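You operate a simulated robot arm through the tools that you are given. There is no shell and no other tool. Be economical: measure what you need, move in short steps, check, and stop when the job is done.

You are at the controls of a simulated two-armed robot. One attempt, no reset.

## Task
Draw the pearl string out to mark 3 and grip it there.
Fine: grey lever back on GRIP, orange knob back on HOLD. Where these are worked on the way, their far stop is far enough and under half their travel is too little: grey lever.

Only the result counts: the job must be done as asked and must still hold three seconds after the hand-in. Knocking over, shifting, dropping, spilling or breaking anything else fails it.

## Robot
Two 7-joint arms with two-finger parallel grippers on one trunk, on a base that drives. Base frame: it is fixed to the floor where the robot stands at the start and does not move with it; the origin is under the middle of the robot, x ahead of it, y to its left, z up; the surface under the hand at the start is at about z = 0.902. Readings come in m, degrees, newtons and seconds.
The left shoulder is at the start at [0.02, 0.113, 1.447], the right one opposite. With the tool pointing down near the work surface each hand reaches from about 0.1 to 0.54 m from the robot's upright axis, wherever it stands, measured 20 degrees to its own side. Places, roughly: grey lever [0.6, -0.3, 1.3]; orange hold knob [0.7, -0.2, 1.2]. Payload 1.57 kg a hand.
The tool frame of a hand sits at the grasp point between the pads (the TCP): z along the fingers, y along the line on which they close. The tips reach 0.03 m beyond it. Largest opening 0.08 m; finger width 0.017, thickness 0.012; the body of the gripper, 0.04 by 0.082 m, starts 0.08 m behind the TCP.
Orientation is told as [roll, pitch, yaw] about the base's x, y, z axes, in that order, counted from this pose: with the fingers straight down and closing along the base's y, the tool's x points along the base's -x, its y along +y and its z along -z.

## Interface
- The arms move only by the tool arm_command. It takes "left_series", "right_series" or both (then of equal length, played together; a hand with none holds still); each is a list of rows, each a list of 7 numbers: the shift along the tool's x, y, z in mm, then the turn, a rotation vector about the tool's x, y, z in degrees, then the finger opening in mm, from 0 to 80. In form: [[dx, dy, dz, rx, ry, rz, grip], ...]. A call has 1 to 8 rows; each row is the pose to reach, as a shift and turn from the pose commanded when the call began, along the tool's axes at that moment. Rows are played at 5 a second. More than 0.05 m and 8.6 degrees between two rows, or a gripper value outside its range, and nothing of the call is played. A pose out of reach is approached as far as the arm can. The call stops where the force on the tool passes 40 N (or 10 N more than at its start, if that is more) or the arm is blocked; 0.2 s more then pass. The fingers move at their own pace (about 0.045 m/s each) and stop on an object; they squeeze with about 43 N. The grip force told is the motor's: it shows also when the fingers shut on nothing. Time passes only in rows, and 0.2 s behind the last, so rows that repeat a pose let the fingers close. It gives the time, the measured TCP pose, the force on the tool (base axes), the opening and the grip force at its end, in the units of the frame above (readings bear some noise), with the torque about the TCP (base axes, N m) and any sound that the robot's microphone picked up.
- Cameras (640 x 400 px; columns grow to the right, rows downward): "scene" is now at [0.0875, -0.0198, 1.5816]; the picture's right is [-0.28, -0.96, 0.00], its down [-0.45, 0.13, -0.88] and it looks along [0.85, -0.25, -0.47] (base axes); focal length 248 px, centre (320, 200). "left" rides on the left gripper at [0.072, 0.007, -0.122] in its tool frame; the picture's right is [-0.09, 1.00, 0.00], its down [-0.84, -0.08, -0.54] and it looks along [-0.54, -0.05, 0.84] (tool axes); focal length 238 px, centre (320, 200). "right" rides on the right gripper at [0.072, -0.007, -0.122] in its tool frame; the picture's right is [0.09, 1.00, 0.00], its down [-0.84, 0.08, -0.54] and it looks along [-0.54, 0.05, 0.84] (tool axes); focal length 238 px, centre (320, 200).
- snapshot(camera): a new picture of that camera. The clock stands still meanwhile.
- lift_body(by): slides the trunk up (or, below 0, down) by that many m; the arms and the scene camera ride with it, the base frame stays. It gives what a move gives, with no picture.
- base_move(legs): drives the robot by 1 to 6 legs, each [ahead, left, turn to the left] in m, m and degrees, along the robot's own axes; the way and the turn of a leg run together, so that a leg with both is an arc; at most 1.5 m and 180 degrees a leg. The arms and the cameras ride along, it lands a little off, and it stops where it bumps. It gives what a move gives.
- pan_tilt(pan, tilt): turns the head with the scene camera to pan (to the left, within 80 degrees either way) and tilt (down, from -29 to 69), counted from straight ahead of the robot. It gives what a move gives.
- locate(camera, pixels): for up to 12 pixels [column, row] of the newest picture of that camera ("zoom" is the newest enlarged one), the place [x, y, z] in the base frame of the surface seen there, good to about 0.003 m, but the place of the scene camera against the robot may be out by one fixed shift of up to 0.012 m in any direction. The clock stands still meanwhile.
- enlarge(camera, box): a new picture of the part [left, top, right, bottom] of that camera's present view, enlarged. The clock stands still meanwhile.
- hand_in(): hands the job in; it is judged then, once.

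Work in short steps. Measure before you move; look again where a grasp or a placing could have gone wrong, and mend it. You have 80 turns and 62 pictures in all, those below and enlarged ones among them. Open the grippers and draw the arms clear of the work before you hand the job in, unless the task says otherwise; then end with one line.

The tools are called after "Request:" as a command line: name --argument value ..., lists and objects as JSON in quotes. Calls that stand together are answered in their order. arm_command: Moves the arms, as the interface text tells. Its arguments: {"type":"object","properties":{"left_series":{"type":"array","items":{"type":"array","items":{"type":"number"}}},"right_series":{"type":"array","items":{"type":"array","items":{"type":"number"}}}},"required":[]} The other tools are called the same way: lift_body (by) slides the trunk up or down; base_move (legs) drives the base; pan_tilt (pan, tilt) turns the head that bears the scene camera; snapshot (camera) takes a picture; locate (camera, pixels) gives the place of the surface under pixels of a picture; enlarge (camera, box) takes an enlarged picture of a part of a camera's view; hand_in () hands the job in.

At the start:

```text
time_s: 0.0
left_tcp_pos: [0.3398, 0.0148, 1.4122]
left_tcp_rot: [0.1, 0.0, 0.0]
left_ft_force: [0.7, -0.3, -0.7]
left_wrist_torque: [0.01, 0.02, 0.04]
left_width: 0.0799
left_grasp_force: 0.1
right_tcp_pos: [0.3367, -0.3174, 1.4388]
right_tcp_rot: [0.0, 0.0, -0.1]
right_ft_force: [0.4, -0.3, 0.0]
right_wrist_torque: [0.0, 0.01, 0.02]
right_width: 0.0801
right_grasp_force: 0.0
trunk travel left (down, up): [-0.5, 0.07]
robot x, y, heading: [-0.0017, 0.0001, -0.0]
head pan, tilt: [-16.2, 27.8]
```

scene: 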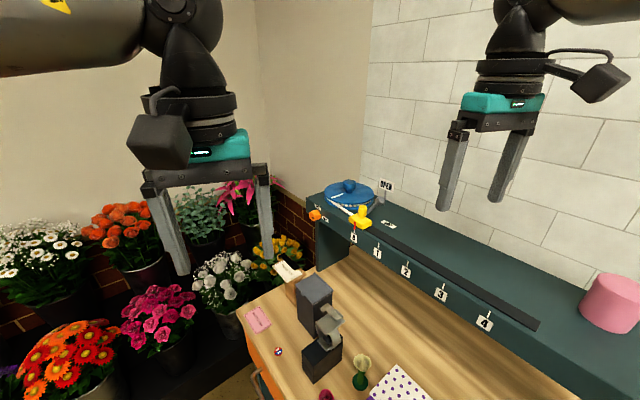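
right: 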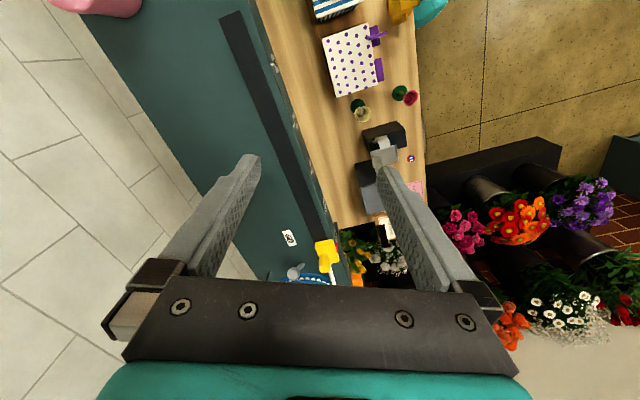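
left: 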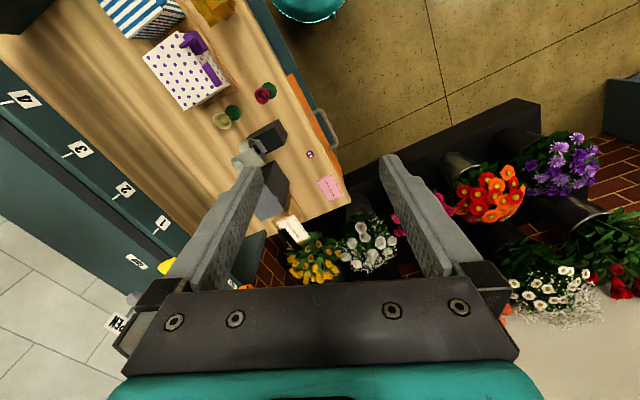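

The scene shows a shelf with marks 0–4, a yellow piece at about (360,215), a grey lever near (330,195) and an orange knob at (315,215). I enlarge this area to understand the mechanism.

Request:
enlarge --camera "scene" --box '[290, 165, 430, 255]'

Request:
enlarge --camera "scene" --box '[340, 210, 560, 350]'

```text
4.44 times, centred on (360, 210) of scene
```

zoom: 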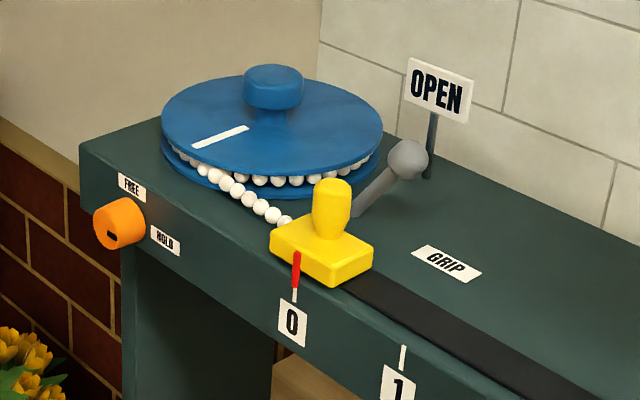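

```text
2.86 times, centred on (450, 280) of scene
```

zoom: 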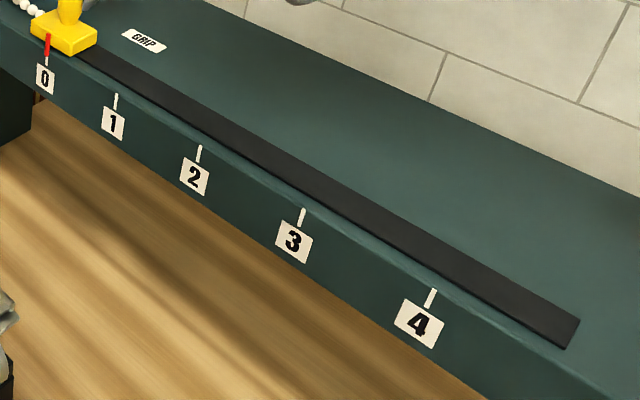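

I need the coordinates of the lever, knob, slider and marks, so I enlarge again and locate them.

Request:
locate --camera "zoom" --pixels '[[48, 48], [116, 100], [200, 152], [303, 216], [432, 297], [570, 335], [90, 52], [66, 35], [70, 8], [145, 42], [420, 160], [330, 200]]'

Request:
enlarge --camera "scene" --box '[300, 170, 400, 234]'

```text
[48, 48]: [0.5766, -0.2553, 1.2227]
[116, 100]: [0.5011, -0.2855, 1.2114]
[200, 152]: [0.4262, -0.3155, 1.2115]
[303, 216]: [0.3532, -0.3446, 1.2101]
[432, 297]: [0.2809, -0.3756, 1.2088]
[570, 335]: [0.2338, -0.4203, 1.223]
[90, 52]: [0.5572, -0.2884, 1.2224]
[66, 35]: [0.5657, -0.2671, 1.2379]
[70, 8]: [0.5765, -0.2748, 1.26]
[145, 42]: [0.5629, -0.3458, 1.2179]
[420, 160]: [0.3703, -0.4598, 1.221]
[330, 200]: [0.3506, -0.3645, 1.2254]
```

```text
6.25 times, centred on (350, 202) of scene
```

zoom: 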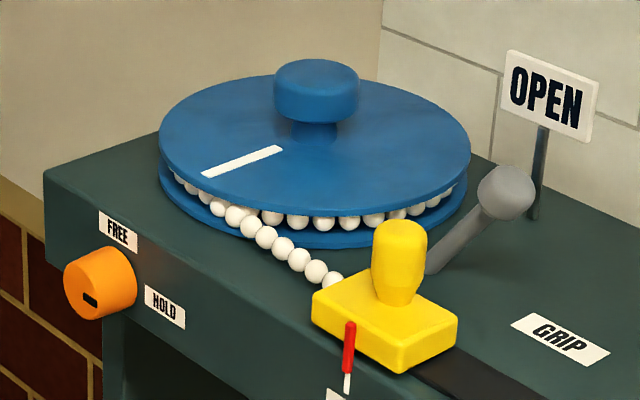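

Request:
locate --camera "zoom" --pixels '[[508, 190], [470, 230], [432, 270], [545, 95], [560, 340], [105, 285], [90, 300], [117, 230], [165, 307], [400, 235], [315, 85], [380, 350]]'

```text
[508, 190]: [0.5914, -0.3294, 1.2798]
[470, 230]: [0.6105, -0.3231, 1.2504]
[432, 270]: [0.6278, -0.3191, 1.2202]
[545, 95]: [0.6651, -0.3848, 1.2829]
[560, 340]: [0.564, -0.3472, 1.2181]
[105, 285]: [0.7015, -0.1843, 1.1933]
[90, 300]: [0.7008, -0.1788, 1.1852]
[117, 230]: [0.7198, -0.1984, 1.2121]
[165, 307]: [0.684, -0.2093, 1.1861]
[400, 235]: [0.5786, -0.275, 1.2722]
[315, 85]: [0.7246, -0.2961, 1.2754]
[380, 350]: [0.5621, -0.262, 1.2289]
```

The lever leans toward GRIP and can be turned to OPEN; the knob is at the shelf's front face. Next I check where the bench stands relative to the robot and look at the knob more closely.

Request:
pan_tilt --pan -16 --tilt 62

Request:
snapshot --camera "scene"

```text
time_s: 1.0
left_tcp_pos: [0.3388, 0.0146, 1.4125]
left_tcp_rot: [0.0, -0.1, 0.0]
left_ft_force: [-0.5, -0.4, -0.5]
left_wrist_torque: [0.03, 0.02, 0.02]
left_width: 0.0799
left_grasp_force: 0.1
right_tcp_pos: [0.3375, -0.3175, 1.4383]
right_tcp_rot: [0.0, 0.0, 0.0]
right_ft_force: [0.0, 0.4, -0.7]
right_wrist_torque: [-0.04, 0.0, 0.02]
right_width: 0.0798
right_grasp_force: 0.1
trunk travel left (down, up): [-0.5, 0.07]
robot x, y, heading: [0.0001, -0.002, 0.3]
head pan, tilt: [-16.0, 62.0]
```

```text
55 pictures are left
```

scene: 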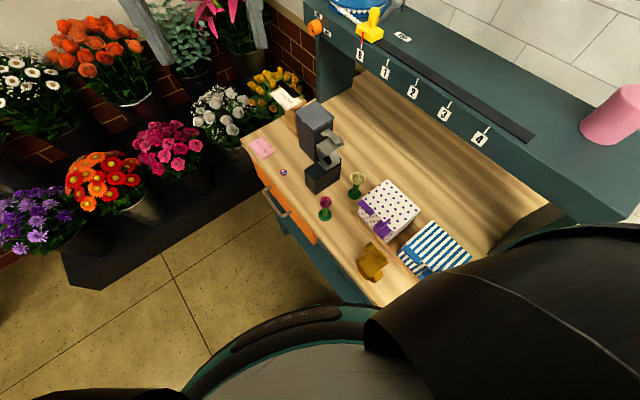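

The bench lies to the right-front; I locate its front edge, items and some shelf points.

Request:
locate --camera "scene" --pixels '[[255, 165], [375, 305], [320, 245], [310, 110], [330, 140], [375, 260], [440, 240], [600, 110], [325, 200], [358, 178], [140, 330], [300, 300]]'

Request:
enlarge --camera "scene" --box '[290, 0, 430, 88]'

```text
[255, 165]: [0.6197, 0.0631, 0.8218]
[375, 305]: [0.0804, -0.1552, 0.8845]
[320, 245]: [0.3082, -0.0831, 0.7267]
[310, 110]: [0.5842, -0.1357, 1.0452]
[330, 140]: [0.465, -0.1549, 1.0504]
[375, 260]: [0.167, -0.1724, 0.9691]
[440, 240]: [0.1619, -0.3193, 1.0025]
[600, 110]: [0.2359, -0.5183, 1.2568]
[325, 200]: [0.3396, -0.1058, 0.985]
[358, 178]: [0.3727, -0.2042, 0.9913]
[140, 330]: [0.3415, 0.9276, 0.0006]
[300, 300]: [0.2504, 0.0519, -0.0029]
```

```text
4.55 times, centred on (360, 44) of scene
```

zoom: 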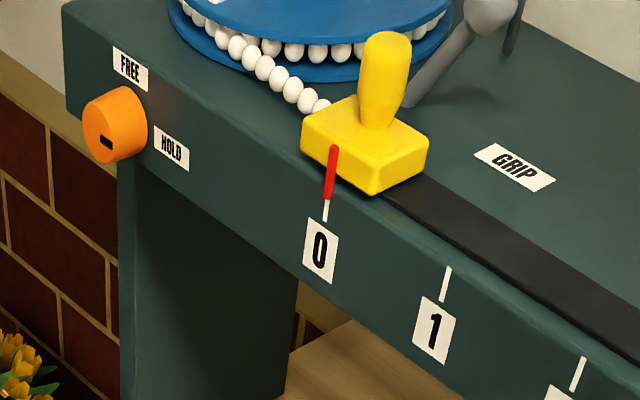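

I check the robot's own base outline and the flower stand's position to judge driving room.

Request:
locate --camera "scene" --pixels '[[280, 318], [350, 310], [205, 385], [70, 285], [220, 205], [245, 190], [300, 380], [180, 270], [255, 205], [300, 245]]'

Request:
locate --camera "zoom" --pixels '[[112, 125], [106, 142], [130, 68], [172, 148], [145, 110], [100, 160], [88, 125], [122, 92]]'

Request:
enlarge --camera "left" --box '[100, 220, 270, 326]'

```text
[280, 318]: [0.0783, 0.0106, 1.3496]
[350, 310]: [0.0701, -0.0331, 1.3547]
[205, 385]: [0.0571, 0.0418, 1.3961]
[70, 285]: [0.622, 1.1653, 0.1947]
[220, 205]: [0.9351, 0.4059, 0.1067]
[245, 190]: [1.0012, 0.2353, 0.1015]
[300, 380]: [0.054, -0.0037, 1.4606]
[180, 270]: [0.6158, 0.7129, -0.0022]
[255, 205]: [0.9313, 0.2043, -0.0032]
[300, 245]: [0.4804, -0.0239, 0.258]
```

```text
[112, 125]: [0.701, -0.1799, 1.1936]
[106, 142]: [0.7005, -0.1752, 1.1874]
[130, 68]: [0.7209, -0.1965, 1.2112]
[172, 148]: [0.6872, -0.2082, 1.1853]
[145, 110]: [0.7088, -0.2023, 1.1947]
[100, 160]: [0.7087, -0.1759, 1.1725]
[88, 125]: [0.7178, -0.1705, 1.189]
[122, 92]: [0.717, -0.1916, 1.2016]
```

```text
3.76 times, centred on (185, 273) of left
```

zoom: 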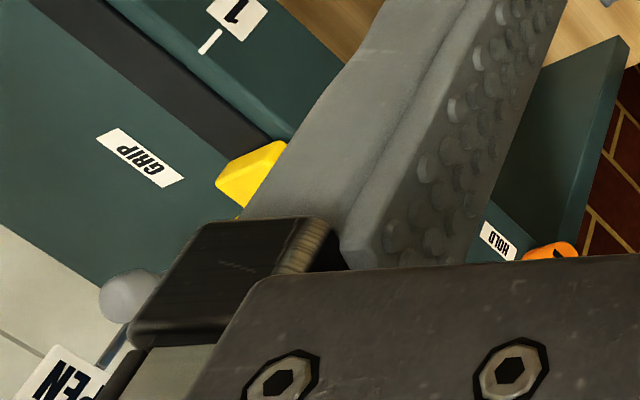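

The bench front is a plane about 0.17–0.2 m to the right-front, and the flower stand is far ahead. I'll back off from the bench, drive along the shelf toward the reel, then turn to face the shelf.

Request:
base_move --legs '[[0.26, 0.235, 0], [0, 0, -68]]'

Request:
pan_tilt --pan 0 --tilt 45

Request:
snapshot --camera "scene"

```text
time_s: 6.2
left_tcp_pos: [0.4016, -0.0717, 1.4121]
left_tcp_rot: [0.0, 0.0, -67.4]
left_ft_force: [-0.5, 0.3, 0.3]
left_wrist_torque: [-0.01, 0.01, -0.03]
left_width: 0.0799
left_grasp_force: 0.1
right_tcp_pos: [0.0943, -0.197, 1.4399]
right_tcp_rot: [0.0, 0.0, -67.4]
right_ft_force: [-0.3, -1.5, 0.3]
right_wrist_torque: [-0.01, 0.01, 0.02]
right_width: 0.08
right_grasp_force: 0.1
trunk travel left (down, up): [-0.5, 0.07]
robot x, y, heading: [0.2581, 0.2353, -67.2]
head pan, tilt: [-16.0, 62.0]
```

```text
time_s: 7.0
left_tcp_pos: [0.4016, -0.0722, 1.4121]
left_tcp_rot: [0.0, -0.1, -67.4]
left_ft_force: [0.0, -0.3, -0.4]
left_wrist_torque: [0.02, 0.0, 0.0]
left_width: 0.0801
left_grasp_force: 0.1
right_tcp_pos: [0.0946, -0.1968, 1.4389]
right_tcp_rot: [0.1, 0.1, -67.3]
right_ft_force: [0.8, 0.4, 0.2]
right_wrist_torque: [0.01, -0.07, 0.0]
right_width: 0.0801
right_grasp_force: 0.2
trunk travel left (down, up): [-0.5, 0.07]
robot x, y, heading: [0.2564, 0.2377, -67.6]
head pan, tilt: [0.0, 45.0]
```

```text
52 pictures are left
```

scene: 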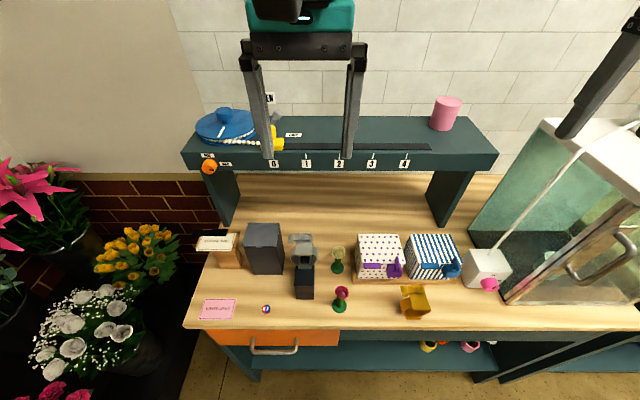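

I'm facing the shelf at 0.12 m back from the first distance; nothing bumped. I drive ahead 0.09 m, then view the reel area.

Request:
base_move --legs '[[0.09, 0, 0]]'

Request:
enlarge --camera "scene" --box '[150, 80, 350, 205]'

```text
time_s: 8.1
left_tcp_pos: [0.4368, -0.1525, 1.4126]
left_tcp_rot: [0.1, 0.1, -67.2]
left_ft_force: [0.7, 0.4, 0.7]
left_wrist_torque: [0.03, 0.05, -0.01]
left_width: 0.0797
left_grasp_force: 0.0
right_tcp_pos: [0.1288, -0.2785, 1.4396]
right_tcp_rot: [0.0, 0.0, -67.2]
right_ft_force: [-0.1, 0.2, -0.4]
right_wrist_torque: [0.01, 0.01, 0.01]
right_width: 0.0803
right_grasp_force: 0.1
trunk travel left (down, up): [-0.5, 0.07]
robot x, y, heading: [0.2933, 0.158, -67.6]
head pan, tilt: [0.0, 45.0]
```

```text
3.20 times, centred on (250, 142) of scene
```

zoom: 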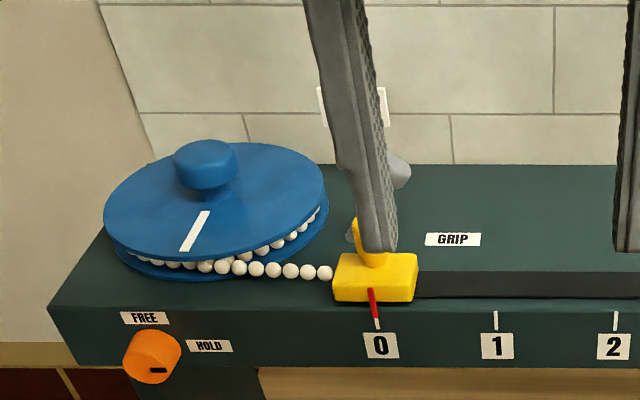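

The knob's black slot (157,370) points right to HOLD, FREE is above. I locate the knob parts precisely from this view.

Request:
locate --camera "zoom" --pixels '[[146, 366], [157, 370], [128, 355], [143, 380], [145, 348], [167, 362], [145, 318], [210, 346], [152, 336], [165, 340]]'

Request:
enlarge --camera "scene" --box '[180, 150, 240, 188]'

```text
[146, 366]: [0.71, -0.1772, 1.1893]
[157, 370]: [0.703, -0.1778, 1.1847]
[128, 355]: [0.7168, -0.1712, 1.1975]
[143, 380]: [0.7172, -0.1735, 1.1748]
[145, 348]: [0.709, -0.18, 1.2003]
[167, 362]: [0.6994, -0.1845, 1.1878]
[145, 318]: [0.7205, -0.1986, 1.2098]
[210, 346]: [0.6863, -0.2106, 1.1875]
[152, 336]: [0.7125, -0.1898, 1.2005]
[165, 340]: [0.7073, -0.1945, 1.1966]
```

```text
10.53 times, centred on (210, 169) of scene
```

zoom: 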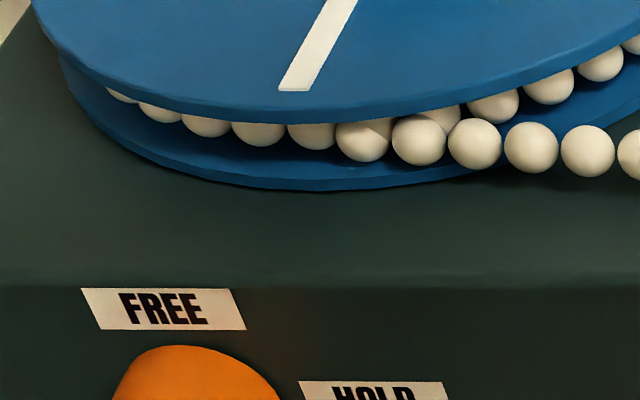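

Knob centre is about (0.7105,-0.177,1.187), 0.245 m to the left of the left hand and 0.225 m below. I move the left hand there in front of the shelf while turning its fingers to point horizontally at the face.

Request:
arm_command --left_series '[[0, 25, 15, 0, -7.5, 0, 60], [0, 50, 30, 0, -15, 0, 60], [0, 75, 45, 0, -22.5, 0, 60], [0, 100, 60, 0, -30, 0, 60], [0, 125, 80, 0, -37.5, 0, 60], [0, 150, 100, 0, -45, 0, 60], [0, 175, 120, 0, -52.5, 0, 60], [0, 200, 140, 0, -60, 0, 60]]'

```text
time_s: 9.9
left_tcp_pos: [0.6415, -0.1427, 1.2623]
left_tcp_rot: [0.0, -56.8, -67.4]
left_ft_force: [1.2, 0.3, -0.1]
left_wrist_torque: [-0.03, -0.04, -0.01]
left_width: 0.0601
left_grasp_force: 0.1
left hand out of reach, approached as far as the arm can: row 5, 6, 7, 8
right_tcp_pos: [0.1294, -0.278, 1.438]
right_tcp_rot: [-0.1, -0.1, -67.3]
right_ft_force: [0.0, -0.1, 0.9]
right_wrist_torque: [0.04, -0.02, 0.02]
right_width: 0.0802
right_grasp_force: 0.1
trunk travel left (down, up): [-0.5, 0.07]
robot x, y, heading: [0.2875, 0.155, -67.1]
head pan, tilt: [0.0, 45.0]
```

The arm ran out of reach because it's too folded near the body (TCP drifted 7 cm ahead). I back the base off 0.12 m and retry the remainder.

Request:
base_move --legs '[[-0.12, 0, 0]]'

Request:
arm_command --left_series '[[0, 0, 0, 0, -8, 0, 60], [0, 10, 10, 0, -16, 0, 60], [0, 20, 10, 0, -24, 0, 60], [0, 30, 10, 0, -30, 0, 60]]'

```text
time_s: 11.1
left_tcp_pos: [0.5968, -0.0356, 1.2628]
left_tcp_rot: [0.1, -56.7, -67.3]
left_ft_force: [0.5, 0.3, -0.3]
left_wrist_torque: [0.02, -0.05, -0.01]
left_width: 0.06
left_grasp_force: 0.1
right_tcp_pos: [0.0819, -0.1682, 1.4392]
right_tcp_rot: [0.0, 0.0, -67.3]
right_ft_force: [-0.2, 0.2, 0.0]
right_wrist_torque: [-0.03, -0.01, 0.0]
right_width: 0.08
right_grasp_force: 0.1
trunk travel left (down, up): [-0.5, 0.07]
robot x, y, heading: [0.2457, 0.2645, -67.5]
head pan, tilt: [0.0, 45.0]
```

```text
time_s: 12.1
left_tcp_pos: [0.5971, -0.0353, 1.262]
left_tcp_rot: [0.0, -56.8, -67.4]
left_ft_force: [0.4, 1.0, -0.3]
left_wrist_torque: [0.01, 0.0, -0.04]
left_width: 0.0603
left_grasp_force: 0.0
left hand out of reach, approached as far as the arm can: row 1, 2, 3, 4
right_tcp_pos: [0.0836, -0.1687, 1.4386]
right_tcp_rot: [0.0, 0.0, -67.4]
right_ft_force: [1.2, -0.4, 0.0]
right_wrist_torque: [0.0, 0.02, 0.01]
right_width: 0.08
right_grasp_force: 0.1
trunk travel left (down, up): [-0.5, 0.07]
robot x, y, heading: [0.2449, 0.2647, -67.1]
head pan, tilt: [0.0, 45.0]
```

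Still blocked in turning here; I extend the hand ahead and down (away from the body) first and then turn.

Request:
arm_command --left_series '[[0, 8, 25, 0, 0, 0, 60], [0, 16, 50, 0, -4, 0, 60], [0, 24, 75, 0, -10, 0, 60], [0, 32, 90, 0, -16, 0, 60], [0, 40, 105, 0, -22, 0, 60], [0, 48, 112, 0, -28, 0, 60], [0, 51, 117, 0, -33, 0, 60]]'

```text
time_s: 13.7
left_tcp_pos: [0.5878, -0.1571, 1.2658]
left_tcp_rot: [-22.7, -79.0, -64.2]
left_ft_force: [5.3, 0.7, 1.1]
left_wrist_torque: [0.23, 0.07, -0.51]
left_width: 0.0602
left_grasp_force: 0.0
left hand out of reach, approached as far as the arm can: row 2, 3, 4, 5, 6, 7
right_tcp_pos: [0.0836, -0.1718, 1.4382]
right_tcp_rot: [0.0, 0.1, -67.3]
right_ft_force: [-0.5, -0.7, -0.4]
right_wrist_torque: [0.04, -0.02, -0.03]
right_width: 0.0802
right_grasp_force: 0.1
trunk travel left (down, up): [-0.5, 0.07]
robot x, y, heading: [0.2496, 0.2638, -67.5]
head pan, tilt: [0.0, 45.0]
```

The pose came out skewed with a slight 5 N force; I look before going on.

Request:
snapshot --camera "scene"

Request:
snapshot --camera "left"

```text
49 pictures are left
```

scene: 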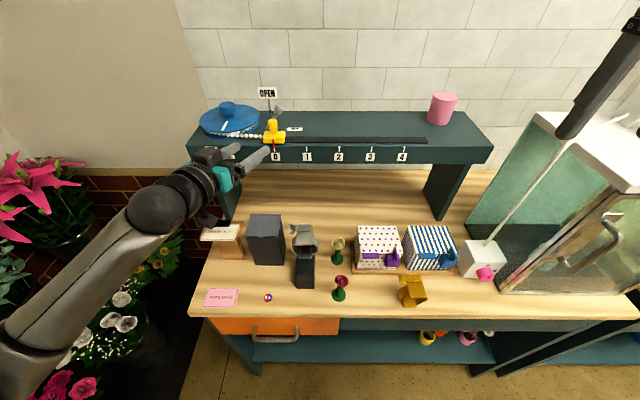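

```text
48 pictures are left
```

left: 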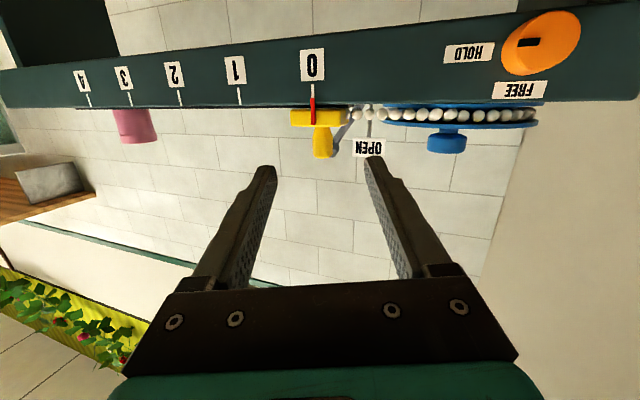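

The wrist can't point horizontally this far below the shoulder; lowering the trunk should fix that. I measure the clearances: elbow, cabinet, flowers.

Request:
locate --camera "scene" --pixels '[[155, 212], [40, 290], [20, 390], [550, 130], [500, 290], [615, 225], [590, 290], [600, 80], [40, 200], [70, 350], [125, 300], [630, 30]]'

```text
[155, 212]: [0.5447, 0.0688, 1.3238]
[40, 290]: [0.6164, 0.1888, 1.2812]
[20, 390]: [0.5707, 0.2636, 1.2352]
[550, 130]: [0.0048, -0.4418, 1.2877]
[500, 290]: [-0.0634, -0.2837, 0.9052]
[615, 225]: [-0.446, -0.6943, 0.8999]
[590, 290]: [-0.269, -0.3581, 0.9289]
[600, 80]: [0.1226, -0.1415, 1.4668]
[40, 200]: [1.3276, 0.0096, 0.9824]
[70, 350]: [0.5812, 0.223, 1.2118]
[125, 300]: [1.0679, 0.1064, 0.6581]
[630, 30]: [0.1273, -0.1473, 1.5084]
```

Lowering here would hit the grey box below the left hand, so I first back the base 0.25 m and pull the right hand inward away from the cabinet; then lower the trunk 0.25 m.

Request:
base_move --legs '[[-0.25, 0, 0]]'

Request:
arm_command --right_series '[[0, 30, 0, 0, 0, 0, 80], [0, 60, 0, 0, 0, 0, 80], [0, 90, 0, 0, 0, 0, 80], [0, 120, 0, 0, 0, 0, 80]]'

Request:
lift_body --by -0.25

Request:
snapshot --camera "scene"

```text
time_s: 15.5
left_tcp_pos: [0.502, 0.067, 1.2723]
left_tcp_rot: [-24.3, -80.0, -61.6]
left_ft_force: [0.1, 0.7, 0.5]
left_wrist_torque: [-0.02, 0.01, -0.01]
left_width: 0.0601
left_grasp_force: 0.0
right_tcp_pos: [-0.0085, 0.051, 1.4386]
right_tcp_rot: [0.1, 0.0, -67.2]
right_ft_force: [-0.4, 0.1, -1.0]
right_wrist_torque: [-0.03, -0.02, -0.02]
right_width: 0.0799
right_grasp_force: 0.1
trunk travel left (down, up): [-0.5, 0.07]
robot x, y, heading: [0.1541, 0.4846, -67.2]
head pan, tilt: [0.0, 45.0]
```

```text
time_s: 16.5
left_tcp_pos: [0.5025, 0.0662, 1.2731]
left_tcp_rot: [-24.5, -80.0, -61.5]
left_ft_force: [0.0, 0.2, -0.7]
left_wrist_torque: [0.07, 0.0, 0.0]
left_width: 0.0598
left_grasp_force: 0.0
right_tcp_pos: [0.1021, 0.0967, 1.438]
right_tcp_rot: [0.0, 0.0, -67.2]
right_ft_force: [0.3, -0.1, 0.4]
right_wrist_torque: [-0.01, 0.05, -0.01]
right_width: 0.0801
right_grasp_force: 0.0
trunk travel left (down, up): [-0.5, 0.07]
robot x, y, heading: [0.1546, 0.4829, -67.2]
head pan, tilt: [0.0, 45.0]
```

```text
time_s: 19.1
left_tcp_pos: [0.5015, 0.0658, 1.0225]
left_tcp_rot: [-24.4, -80.0, -61.7]
left_ft_force: [0.0, -0.4, -0.4]
left_wrist_torque: [-0.02, 0.02, 0.02]
left_width: 0.06
left_grasp_force: 0.1
right_tcp_pos: [0.1007, 0.0963, 1.1885]
right_tcp_rot: [0.0, -0.1, -67.2]
right_ft_force: [-0.1, -0.2, -0.5]
right_wrist_torque: [0.04, 0.0, 0.01]
right_width: 0.08
right_grasp_force: 0.1
trunk travel left (down, up): [-0.25, 0.32]
robot x, y, heading: [0.1518, 0.4837, -67.1]
head pan, tilt: [0.0, 45.0]
```

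```text
47 pictures are left
```

scene: 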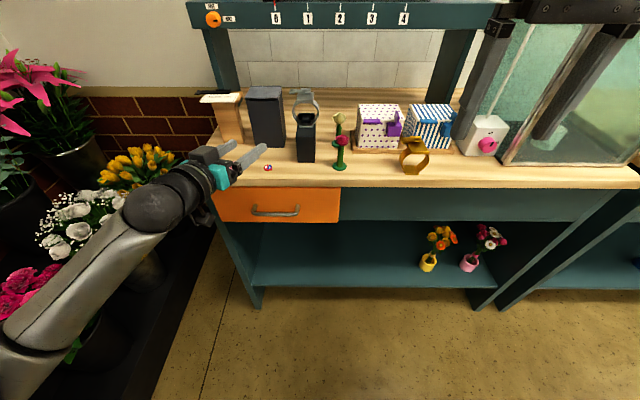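

Now I straighten the left hand to point horizontally at the shelf at knob height, well in front of it.

Request:
arm_command --left_series '[[-27, 14, -10, -3, -1.6, 0.5, 60], [-55, 28, -19, -6, -3.2, 0.9, 60], [-82, 42, -29, -9, -4.8, 1.4, 60], [-110, 57, -39, -12, -6.5, 1.8, 60], [-137, 71, -48, -15, -8, 2.2, 60], [-164, 85, -58, -18.3, -9.7, 2.7, 60]]'

```text
time_s: 20.5
left_tcp_pos: [0.5925, 0.1059, 1.1879]
left_tcp_rot: [92.5, -89.9, -160.3]
left_ft_force: [0.2, 0.5, 0.5]
left_wrist_torque: [-0.01, -0.03, 0.02]
left_width: 0.0599
left_grasp_force: 0.0
right_tcp_pos: [0.1006, 0.0957, 1.1869]
right_tcp_rot: [0.0, 0.0, -67.2]
right_ft_force: [-0.5, -0.3, -0.2]
right_wrist_torque: [-0.01, -0.03, 0.03]
right_width: 0.0799
right_grasp_force: 0.1
trunk travel left (down, up): [-0.25, 0.32]
robot x, y, heading: [0.1528, 0.4867, -67.1]
head pan, tilt: [0.0, 45.0]
```

The hand now points straight at the shelf at knob height. I pre-roll it +40° (so the ~90° knob turn is split evenly) and drive 0.2 m ahead, then look through the wrist camera.

Request:
arm_command --left_series '[[0, 0, 0, 0, 0, 8, 60], [0, 0, 0, 0, 0, 16, 60], [0, 0, 0, 0, 0, 24, 60], [0, 0, 0, 0, 0, 32, 60], [0, 0, 0, 0, 0, 40, 60]]'

Request:
base_move --legs '[[0.2, 0, 0]]'

Request:
snapshot --camera "left"

```text
time_s: 21.7
left_tcp_pos: [0.6361, 0.1358, 1.1604]
left_tcp_rot: [88.5, -52.0, -157.5]
left_ft_force: [-0.2, 1.1, 0.3]
left_wrist_torque: [-0.03, -0.01, -0.04]
left_width: 0.0601
left_grasp_force: 0.1
left hand out of reach, approached as far as the arm can: row 2, 3, 4, 5
right_tcp_pos: [0.1021, 0.0981, 1.1889]
right_tcp_rot: [-0.1, -0.2, -67.2]
right_ft_force: [0.1, 1.2, -0.2]
right_wrist_torque: [-0.06, -0.02, -0.01]
right_width: 0.0799
right_grasp_force: 0.1
trunk travel left (down, up): [-0.25, 0.32]
robot x, y, heading: [0.1543, 0.4854, -67.1]
head pan, tilt: [0.0, 45.0]
```

```text
time_s: 23.3
left_tcp_pos: [0.7125, -0.0508, 1.1593]
left_tcp_rot: [88.1, -52.0, -157.2]
left_ft_force: [-0.1, -0.3, -0.1]
left_wrist_torque: [-0.01, 0.01, 0.02]
left_width: 0.0597
left_grasp_force: 0.1
right_tcp_pos: [0.1802, -0.0899, 1.188]
right_tcp_rot: [0.0, 0.0, -67.1]
right_ft_force: [-0.9, 0.2, -0.1]
right_wrist_torque: [0.03, 0.01, 0.0]
right_width: 0.0802
right_grasp_force: 0.0
trunk travel left (down, up): [-0.25, 0.32]
robot x, y, heading: [0.2289, 0.2986, -66.9]
head pan, tilt: [0.0, 45.0]
```

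```text
46 pictures are left
```

left: 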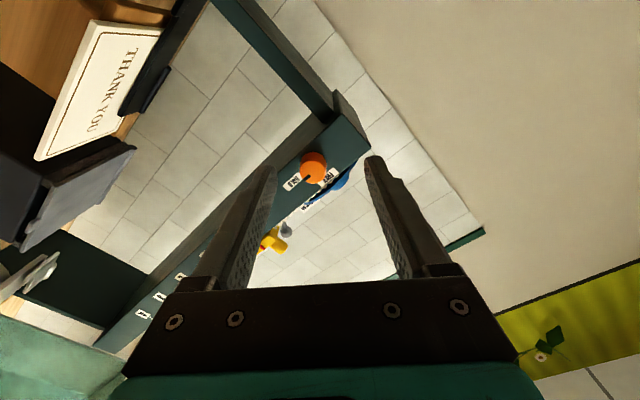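

Positive roll is limited, so roll back to zero (the turn needed is negative, which should be available), while shifting onto the knob axis.

Request:
arm_command --left_series '[[-9, -4, 0, 0, 0, -7.6, 60], [-19, -8, 0, 0, 0, -15.2, 60], [-30, -12, 0, 0, 0, -22.8, 60], [-41, -17, 0, 0, 0, -30.4, 60], [-53, -22, 0, 0, 0, -38, 60]]'

Request:
snapshot --camera "left"

```text
time_s: 24.5
left_tcp_pos: [0.6666, -0.0688, 1.1873]
left_tcp_rot: [-4.3, -88.9, -64.3]
left_ft_force: [-0.3, -0.3, -0.3]
left_wrist_torque: [0.03, -0.02, 0.01]
left_width: 0.06
left_grasp_force: 0.1
right_tcp_pos: [0.1791, -0.0895, 1.1873]
right_tcp_rot: [0.0, 0.0, -67.0]
right_ft_force: [-0.3, 0.4, 0.4]
right_wrist_torque: [-0.01, 0.01, 0.0]
right_width: 0.0796
right_grasp_force: 0.1
trunk travel left (down, up): [-0.25, 0.32]
robot x, y, heading: [0.2298, 0.2999, -67.2]
head pan, tilt: [0.0, 45.0]
```

```text
45 pictures are left
```

left: 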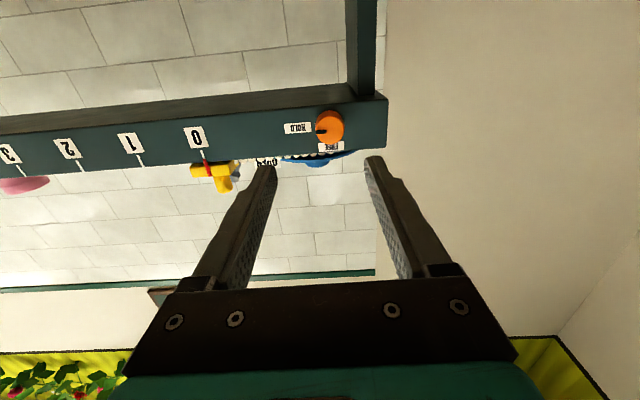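

Oriented well; I locate the knob via the accurate wrist camera.

Request:
locate --camera "left" --pixels '[[329, 122], [338, 122], [328, 112], [330, 136], [300, 128], [331, 146], [207, 160], [380, 130]]'

Request:
enlarge --camera "left" --box '[270, 90, 390, 165]'

```text
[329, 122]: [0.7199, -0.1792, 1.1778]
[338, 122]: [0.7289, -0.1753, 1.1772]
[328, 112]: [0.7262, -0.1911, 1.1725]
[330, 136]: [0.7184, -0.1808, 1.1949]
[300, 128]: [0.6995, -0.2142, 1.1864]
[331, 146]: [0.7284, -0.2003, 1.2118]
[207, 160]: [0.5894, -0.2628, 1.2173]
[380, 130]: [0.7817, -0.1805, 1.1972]
```

```text
5.33 times, centred on (330, 128) of left
```

zoom: 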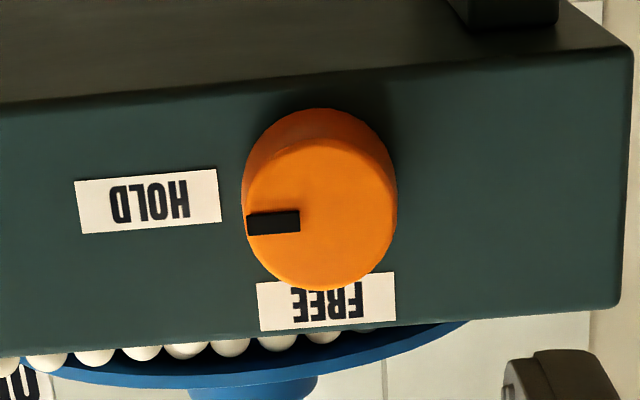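

Request:
locate --camera "zoom" --pixels '[[321, 215], [380, 215], [262, 200], [321, 150], [321, 278], [150, 200], [325, 300]]'

```text
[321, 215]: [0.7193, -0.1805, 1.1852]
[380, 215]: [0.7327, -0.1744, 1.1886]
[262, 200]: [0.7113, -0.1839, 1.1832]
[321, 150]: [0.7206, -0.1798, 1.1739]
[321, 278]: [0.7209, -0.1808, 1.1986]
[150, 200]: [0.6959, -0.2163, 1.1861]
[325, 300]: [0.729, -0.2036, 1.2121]
```

Knob face centre is (0.720,-0.180,1.1865), so I need 8 mm left and 111 mm ahead. I advance with fingers open to 50, then check before closing.

Request:
arm_command --left_series '[[0, 8, 25, 0, 0, 0, 60], [0, 8, 50, 0, 0, 0, 60], [0, 8, 75, 0, 0, 0, 60], [0, 8, 95, 0, 0, 0, 60], [0, 8, 110, 0, 0, 0, 60]]'

Request:
snapshot --camera "left"

```text
time_s: 25.7
left_tcp_pos: [0.7147, -0.1686, 1.1872]
left_tcp_rot: [3.4, -88.8, -72.0]
left_ft_force: [-1.2, 0.2, -0.6]
left_wrist_torque: [-0.02, 0.0, 0.0]
left_width: 0.0601
left_grasp_force: 0.0
right_tcp_pos: [0.1791, -0.089, 1.1887]
right_tcp_rot: [0.0, 0.0, -67.0]
right_ft_force: [-0.2, 0.6, -0.7]
right_wrist_torque: [0.01, 0.01, -0.01]
right_width: 0.0802
right_grasp_force: 0.0
trunk travel left (down, up): [-0.25, 0.32]
robot x, y, heading: [0.2335, 0.2975, -66.9]
head pan, tilt: [0.0, 45.0]
```

```text
43 pictures are left
```

left: 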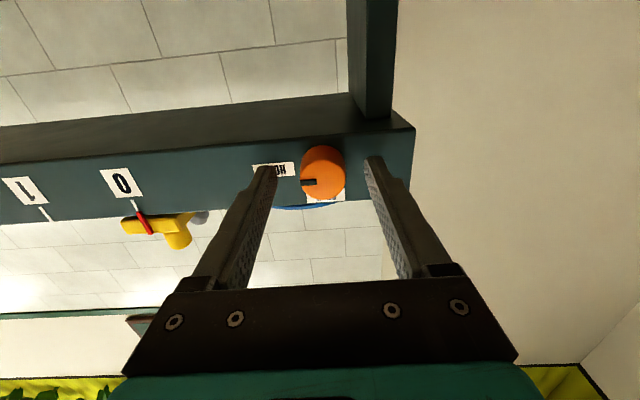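

The knob sits between the fingers at the planned depth. I close on it.

Request:
arm_command --left_series '[[0, 0, 0, 0, 0, 0, 20], [0, 0, 0, 0, 0, 0, 10], [0, 0, 0, 0, 0, 0, 10], [0, 0, 0, 0, 0, 0, 10]]'

```text
time_s: 26.7
left_tcp_pos: [0.7155, -0.1682, 1.1871]
left_tcp_rot: [2.4, -88.8, -70.9]
left_ft_force: [6.1, -0.7, 2.7]
left_wrist_torque: [0.17, 0.07, 0.23]
left_width: 0.0308
left_grasp_force: 33.1
right_tcp_pos: [0.1801, -0.0888, 1.1879]
right_tcp_rot: [0.0, 0.0, -67.1]
right_ft_force: [0.1, -0.2, -0.4]
right_wrist_torque: [0.03, 0.01, -0.01]
right_width: 0.0802
right_grasp_force: 0.0
trunk travel left (down, up): [-0.25, 0.32]
robot x, y, heading: [0.2314, 0.3, -67.2]
head pan, tilt: [0.0, 45.0]
```

Gripped on the 31 mm knob. I turn it about −64° (counter-clockwise seen from the front, toward FREE).

Request:
arm_command --left_series '[[0, 0, 0, 0, 0, -8, 10], [0, 0, 0, 0, 0, -16, 10], [0, 0, 0, 0, 0, -24, 10], [0, 0, 0, 0, 0, -32, 10], [0, 0, 0, 0, 0, -40, 10], [0, 0, 0, 0, 0, -48, 10], [0, 0, 0, 0, 0, -56, 10], [0, 0, 0, 0, 0, -64, 10]]'

Request:
snapshot --camera "left"

```text
time_s: 28.5
left_tcp_pos: [0.7155, -0.1693, 1.1869]
left_tcp_rot: [-88.9, -25.8, 20.9]
left_ft_force: [14.5, -10.1, 9.1]
left_wrist_torque: [-0.2, -0.07, -0.16]
left_width: 0.0307
left_grasp_force: 40.1
right_tcp_pos: [0.1805, -0.0884, 1.188]
right_tcp_rot: [0.1, 0.1, -67.1]
right_ft_force: [-0.1, 0.7, -0.2]
right_wrist_torque: [0.01, 0.0, 0.01]
right_width: 0.0802
right_grasp_force: 0.0
trunk travel left (down, up): [-0.25, 0.32]
robot x, y, heading: [0.2289, 0.3028, -67.2]
head pan, tilt: [0.0, 45.0]
```

```text
42 pictures are left
```

left: 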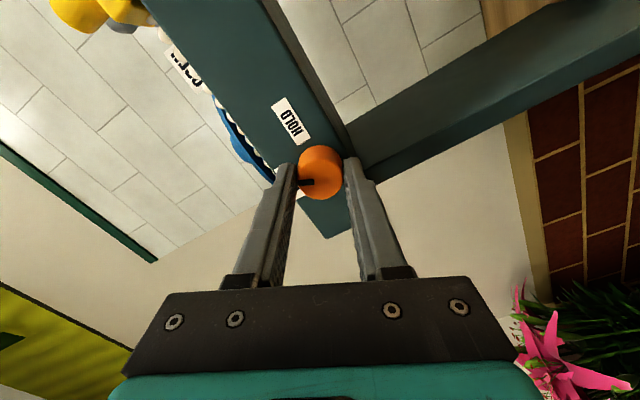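

The slot turned together with the fingers (still at image-left). I turn on another ~34°, watching torque.

Request:
arm_command --left_series '[[0, 0, 0, 0, 0, -8, 10], [0, 0, 0, 0, 0, -16, 10], [0, 0, 0, 0, 0, -24, 10], [0, 0, 0, 0, 0, -30, 10]]'

Request:
enlarge --camera "left" --box '[240, 90, 400, 230]'

```text
time_s: 29.5
left_tcp_pos: [0.7145, -0.1675, 1.1883]
left_tcp_rot: [-89.1, 4.1, 21.4]
left_ft_force: [11.5, -7.9, 15.1]
left_wrist_torque: [-0.2, -0.34, 0.13]
left_width: 0.0308
left_grasp_force: 40.1
right_tcp_pos: [0.1806, -0.0897, 1.1874]
right_tcp_rot: [0.1, 0.1, -67.0]
right_ft_force: [0.2, 0.2, -0.3]
right_wrist_torque: [0.01, 0.01, 0.01]
right_width: 0.0802
right_grasp_force: 0.1
trunk travel left (down, up): [-0.25, 0.32]
robot x, y, heading: [0.2292, 0.2998, -67.2]
head pan, tilt: [0.0, 45.0]
```

```text
2.86 times, centred on (320, 160) of left
```

zoom: 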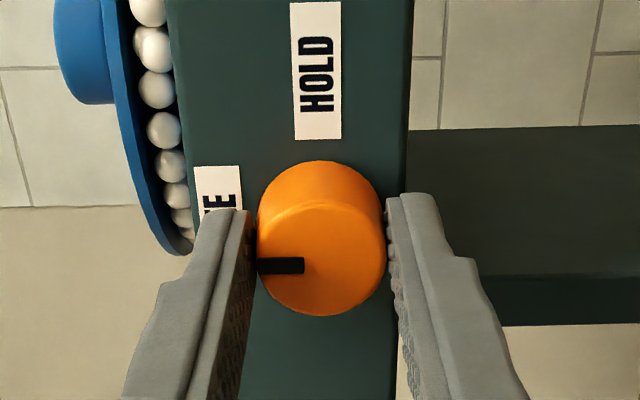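

The slot now points at FREE. I nudge 7° more to be sure it's at its stop, then open the fingers.

Request:
arm_command --left_series '[[0, 0, 0, 0, 0, -4, 10], [0, 0, 0, 0, 0, -7, 10], [0, 0, 0, 0, 0, -7, 10]]'

Request:
enlarge --camera "left" --box '[240, 90, 400, 230]'

```text
time_s: 30.3
left_tcp_pos: [0.7124, -0.1686, 1.1893]
left_tcp_rot: [-89.2, 11.0, 21.5]
left_ft_force: [6.4, -4.8, 15.7]
left_wrist_torque: [-0.27, -0.65, -0.35]
left_width: 0.0305
left_grasp_force: 39.9
right_tcp_pos: [0.1781, -0.0893, 1.1882]
right_tcp_rot: [0.0, 0.0, -67.1]
right_ft_force: [0.6, -0.5, -0.7]
right_wrist_torque: [0.0, -0.01, 0.06]
right_width: 0.08
right_grasp_force: 0.1
trunk travel left (down, up): [-0.25, 0.32]
robot x, y, heading: [0.2295, 0.3005, -67.1]
head pan, tilt: [0.0, 45.0]
```

```text
2.86 times, centred on (320, 160) of left
```

zoom: 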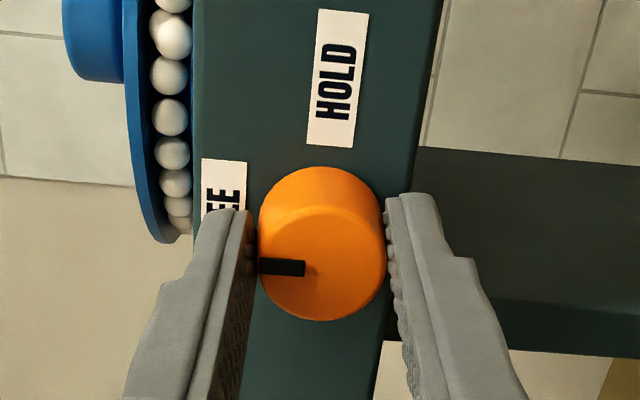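

The knob stopped at about 95° with torque rising: FREE. I open the fingers and withdraw straight back.

Request:
arm_command --left_series '[[0, 0, 0, 0, 0, 0, 60], [0, 0, 0, 0, 0, 0, 60], [0, 0, -30, 0, 0, 0, 60], [0, 0, -60, 0, 0, 0, 60]]'

Request:
snapshot --camera "left"

```text
time_s: 31.3
left_tcp_pos: [0.6927, -0.1111, 1.1884]
left_tcp_rot: [-88.8, 11.0, 21.7]
left_ft_force: [-0.7, -0.6, -0.1]
left_wrist_torque: [0.02, 0.02, 0.01]
left_width: 0.06
left_grasp_force: 0.0
right_tcp_pos: [0.1785, -0.089, 1.1877]
right_tcp_rot: [0.0, -0.1, -67.1]
right_ft_force: [0.5, -1.3, -0.2]
right_wrist_torque: [0.01, 0.03, 0.01]
right_width: 0.08
right_grasp_force: 0.0
trunk travel left (down, up): [-0.25, 0.32]
robot x, y, heading: [0.2268, 0.2988, -67.0]
head pan, tilt: [0.0, 45.0]
```

```text
39 pictures are left
```

left: 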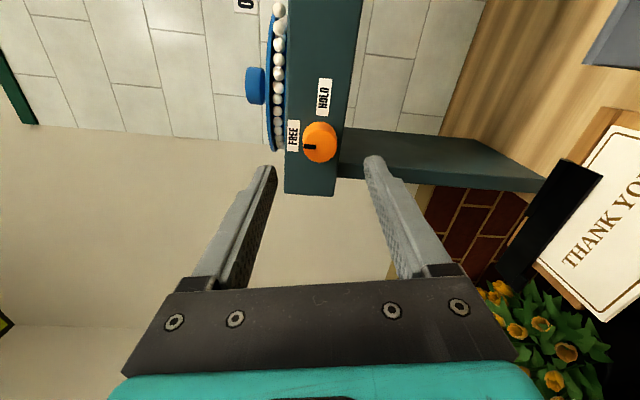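

Knob points to FREE. I back off a bit, raise the trunk again, and fold the left hand to point down.

Request:
lift_body --by 0.25

Request:
arm_command --left_series '[[0, -5, 0, -8.5, 0, 0, 60], [0, -10, 0, -17, 0, 0, 60], [0, -10, 0, -25.5, 0, 0, 60], [0, -10, 0, -34, 0, 0, 60], [0, -10, 0, -42.5, 0, 0, 60], [0, -10, 0, -51, 0, 0, 60], [0, -10, 0, -59.5, 0, 0, 60], [0, -10, 0, -68, 0, 0, 60]]'

```text
time_s: 33.9
left_tcp_pos: [0.6933, -0.1117, 1.4385]
left_tcp_rot: [-88.9, 10.8, 21.7]
left_ft_force: [0.1, 0.1, -1.0]
left_wrist_torque: [-0.01, 0.02, 0.01]
left_width: 0.06
left_grasp_force: 0.0
right_tcp_pos: [0.1784, -0.0886, 1.4373]
right_tcp_rot: [0.0, 0.0, -67.1]
right_ft_force: [-0.1, 0.5, 0.4]
right_wrist_torque: [-0.02, 0.01, 0.0]
right_width: 0.0801
right_grasp_force: 0.1
trunk travel left (down, up): [-0.5, 0.07]
robot x, y, heading: [0.2302, 0.296, -67.0]
head pan, tilt: [0.0, 45.0]
```

```text
time_s: 35.7
left_tcp_pos: [0.6933, -0.1114, 1.4495]
left_tcp_rot: [-20.6, 11.0, 21.7]
left_ft_force: [0.6, 0.4, 0.1]
left_wrist_torque: [0.02, -0.01, -0.04]
left_width: 0.06
left_grasp_force: 0.1
right_tcp_pos: [0.1784, -0.0904, 1.4373]
right_tcp_rot: [0.2, 0.0, -67.2]
right_ft_force: [-0.8, 0.6, -0.2]
right_wrist_torque: [0.02, 0.0, 0.01]
right_width: 0.0799
right_grasp_force: 0.1
trunk travel left (down, up): [-0.5, 0.07]
robot x, y, heading: [0.2316, 0.2971, -66.9]
head pan, tilt: [0.0, 45.0]
```

Finish pointing the left fingers straight down, drive ahead 0.13 m, and look at the lever from the left wrist camera.

Request:
arm_command --left_series '[[0, 0, 0, -7, -3.7, 0.7, 60], [0, 0, 0, -14, -7.4, 1.4, 60], [0, 0, 0, -20.6, -11, 2, 60]]'

Request:
base_move --legs '[[0.13, 0, 0]]'

Request:
snapshot --camera "left"

Request:
snapshot --camera "scene"

```text
time_s: 36.5
left_tcp_pos: [0.6905, -0.0775, 1.4565]
left_tcp_rot: [-0.2, -0.3, 21.6]
left_ft_force: [0.1, -0.4, 0.2]
left_wrist_torque: [0.01, -0.02, -0.01]
left_width: 0.06
left_grasp_force: 0.1
left hand out of reach, approached as far as the arm can: row 3
right_tcp_pos: [0.1797, -0.0877, 1.439]
right_tcp_rot: [0.0, -0.1, -67.1]
right_ft_force: [0.1, -0.5, -0.2]
right_wrist_torque: [0.01, -0.01, -0.03]
right_width: 0.0799
right_grasp_force: 0.0
trunk travel left (down, up): [-0.5, 0.07]
robot x, y, heading: [0.2309, 0.297, -67.1]
head pan, tilt: [0.0, 45.0]
```

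```text
time_s: 37.8
left_tcp_pos: [0.7401, -0.1913, 1.4559]
left_tcp_rot: [-0.1, -0.3, 21.8]
left_ft_force: [-0.7, -0.7, 0.0]
left_wrist_torque: [-0.02, 0.05, 0.02]
left_width: 0.0601
left_grasp_force: 0.0
right_tcp_pos: [0.2273, -0.2022, 1.4387]
right_tcp_rot: [0.1, 0.0, -67.1]
right_ft_force: [0.4, 0.8, -1.2]
right_wrist_torque: [0.01, -0.01, 0.04]
right_width: 0.0801
right_grasp_force: 0.0
trunk travel left (down, up): [-0.5, 0.07]
robot x, y, heading: [0.2789, 0.1813, -67.0]
head pan, tilt: [0.0, 45.0]
```

```text
38 pictures are left
```

left: 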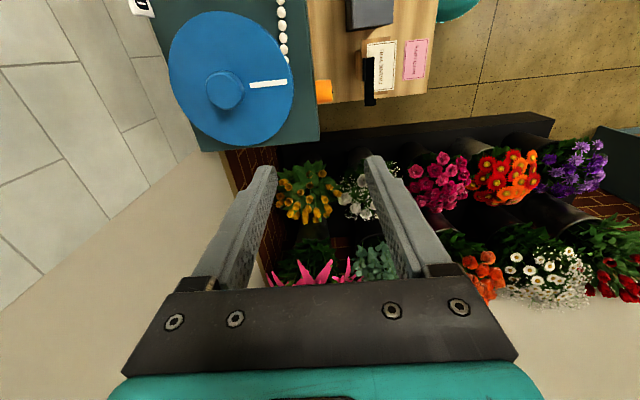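

```text
37 pictures are left
```

scene: 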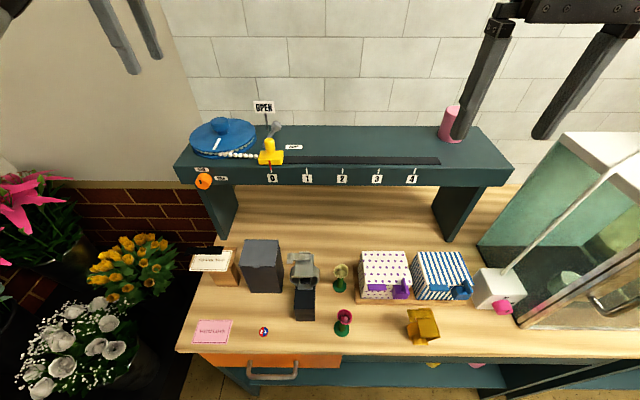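

Both hands are clear; I enlarge the lever area from the scene camera for positions.

Request:
enlarge --camera "scene" --box '[185, 90, 335, 190]'

```text
4.00 times, centred on (260, 140) of scene
```

zoom: 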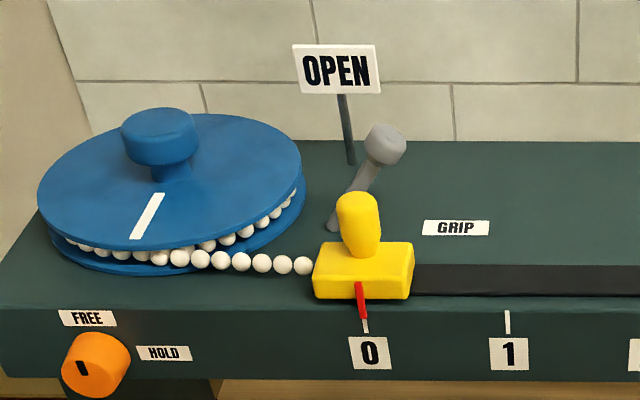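

Request:
locate --camera "zoom" --pixels '[[384, 140], [362, 185], [338, 222], [336, 68], [350, 160], [455, 228], [358, 200], [358, 235], [362, 265], [508, 322], [165, 130], [270, 150]]'

```text
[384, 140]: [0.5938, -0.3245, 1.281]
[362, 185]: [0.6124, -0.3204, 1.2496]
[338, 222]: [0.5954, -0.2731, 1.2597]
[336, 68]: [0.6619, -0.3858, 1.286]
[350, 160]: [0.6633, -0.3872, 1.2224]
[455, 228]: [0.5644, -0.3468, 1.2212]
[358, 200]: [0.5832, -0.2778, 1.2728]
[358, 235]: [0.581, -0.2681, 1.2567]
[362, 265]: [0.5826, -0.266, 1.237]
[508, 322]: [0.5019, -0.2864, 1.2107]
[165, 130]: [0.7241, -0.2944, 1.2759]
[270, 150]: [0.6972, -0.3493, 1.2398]
```

Lever base ≈(0.638,-0.322), ball ≈(0.604,-0.33,1.28) leaning to GRIP; OPEN is directly behind the base. I bring the left hand over the ball, fingers closing front–back, and check by wrist camera.

Request:
arm_command --left_series '[[36, -15, 0, 0, 0, 0, 38], [72, -31, 0, 0, 0, 0, 38], [108, -47, 15, 0, 0, 0, 38], [144, -62, 30, 0, 0, 0, 38], [180, -78, 50, 0, 0, 0, 38]]'

Request:
snapshot --camera "left"

```text
time_s: 39.0
left_tcp_pos: [0.5943, -0.2856, 1.3932]
left_tcp_rot: [-0.1, -0.2, 21.8]
left_ft_force: [-0.8, 0.1, 1.0]
left_wrist_torque: [0.01, -0.03, -0.02]
left_width: 0.0381
left_grasp_force: 0.0
left hand out of reach, approached as far as the arm can: row 1, 2, 3, 4, 5
right_tcp_pos: [0.2257, -0.2038, 1.4367]
right_tcp_rot: [0.1, -0.1, -67.1]
right_ft_force: [-0.3, 0.3, -0.2]
right_wrist_torque: [-0.02, -0.04, -0.01]
right_width: 0.08
right_grasp_force: 0.1
trunk travel left (down, up): [-0.5, 0.07]
robot x, y, heading: [0.28, 0.182, -67.2]
head pan, tilt: [0.0, 45.0]
```

```text
35 pictures are left
```

left: 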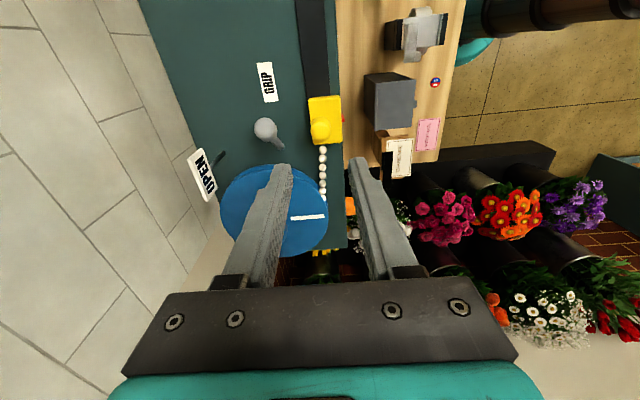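

The hand is ~46 mm short of the ball (reach limit). I locate the lever via this camera, and drive 0.06 m closer.

Request:
locate --camera "left" --pixels '[[264, 129], [272, 140], [280, 148], [202, 175], [222, 157], [265, 81], [320, 132], [324, 118], [298, 85], [322, 152], [275, 168], [300, 60]]'

Request:
base_move --legs '[[0.06, 0, 0]]'

```text
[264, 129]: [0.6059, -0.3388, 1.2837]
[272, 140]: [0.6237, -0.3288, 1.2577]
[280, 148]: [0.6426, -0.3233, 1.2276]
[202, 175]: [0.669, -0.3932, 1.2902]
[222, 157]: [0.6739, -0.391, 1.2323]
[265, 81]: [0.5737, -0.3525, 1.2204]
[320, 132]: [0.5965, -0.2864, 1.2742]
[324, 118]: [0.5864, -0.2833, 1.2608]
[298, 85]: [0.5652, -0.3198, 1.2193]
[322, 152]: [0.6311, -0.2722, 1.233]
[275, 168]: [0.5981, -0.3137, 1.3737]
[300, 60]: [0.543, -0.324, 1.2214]
```

```text
time_s: 39.9
left_tcp_pos: [0.6183, -0.3389, 1.393]
left_tcp_rot: [-0.1, -0.2, 21.7]
left_ft_force: [-0.6, 0.2, -0.1]
left_wrist_torque: [0.02, 0.02, 0.02]
left_width: 0.0381
left_grasp_force: 0.1
right_tcp_pos: [0.2508, -0.2567, 1.4378]
right_tcp_rot: [0.1, 0.0, -67.1]
right_ft_force: [-0.4, -1.5, -0.6]
right_wrist_torque: [0.01, 0.01, -0.02]
right_width: 0.0798
right_grasp_force: 0.0
trunk travel left (down, up): [-0.5, 0.07]
robot x, y, heading: [0.2992, 0.1322, -67.1]
head pan, tilt: [0.0, 45.0]
```

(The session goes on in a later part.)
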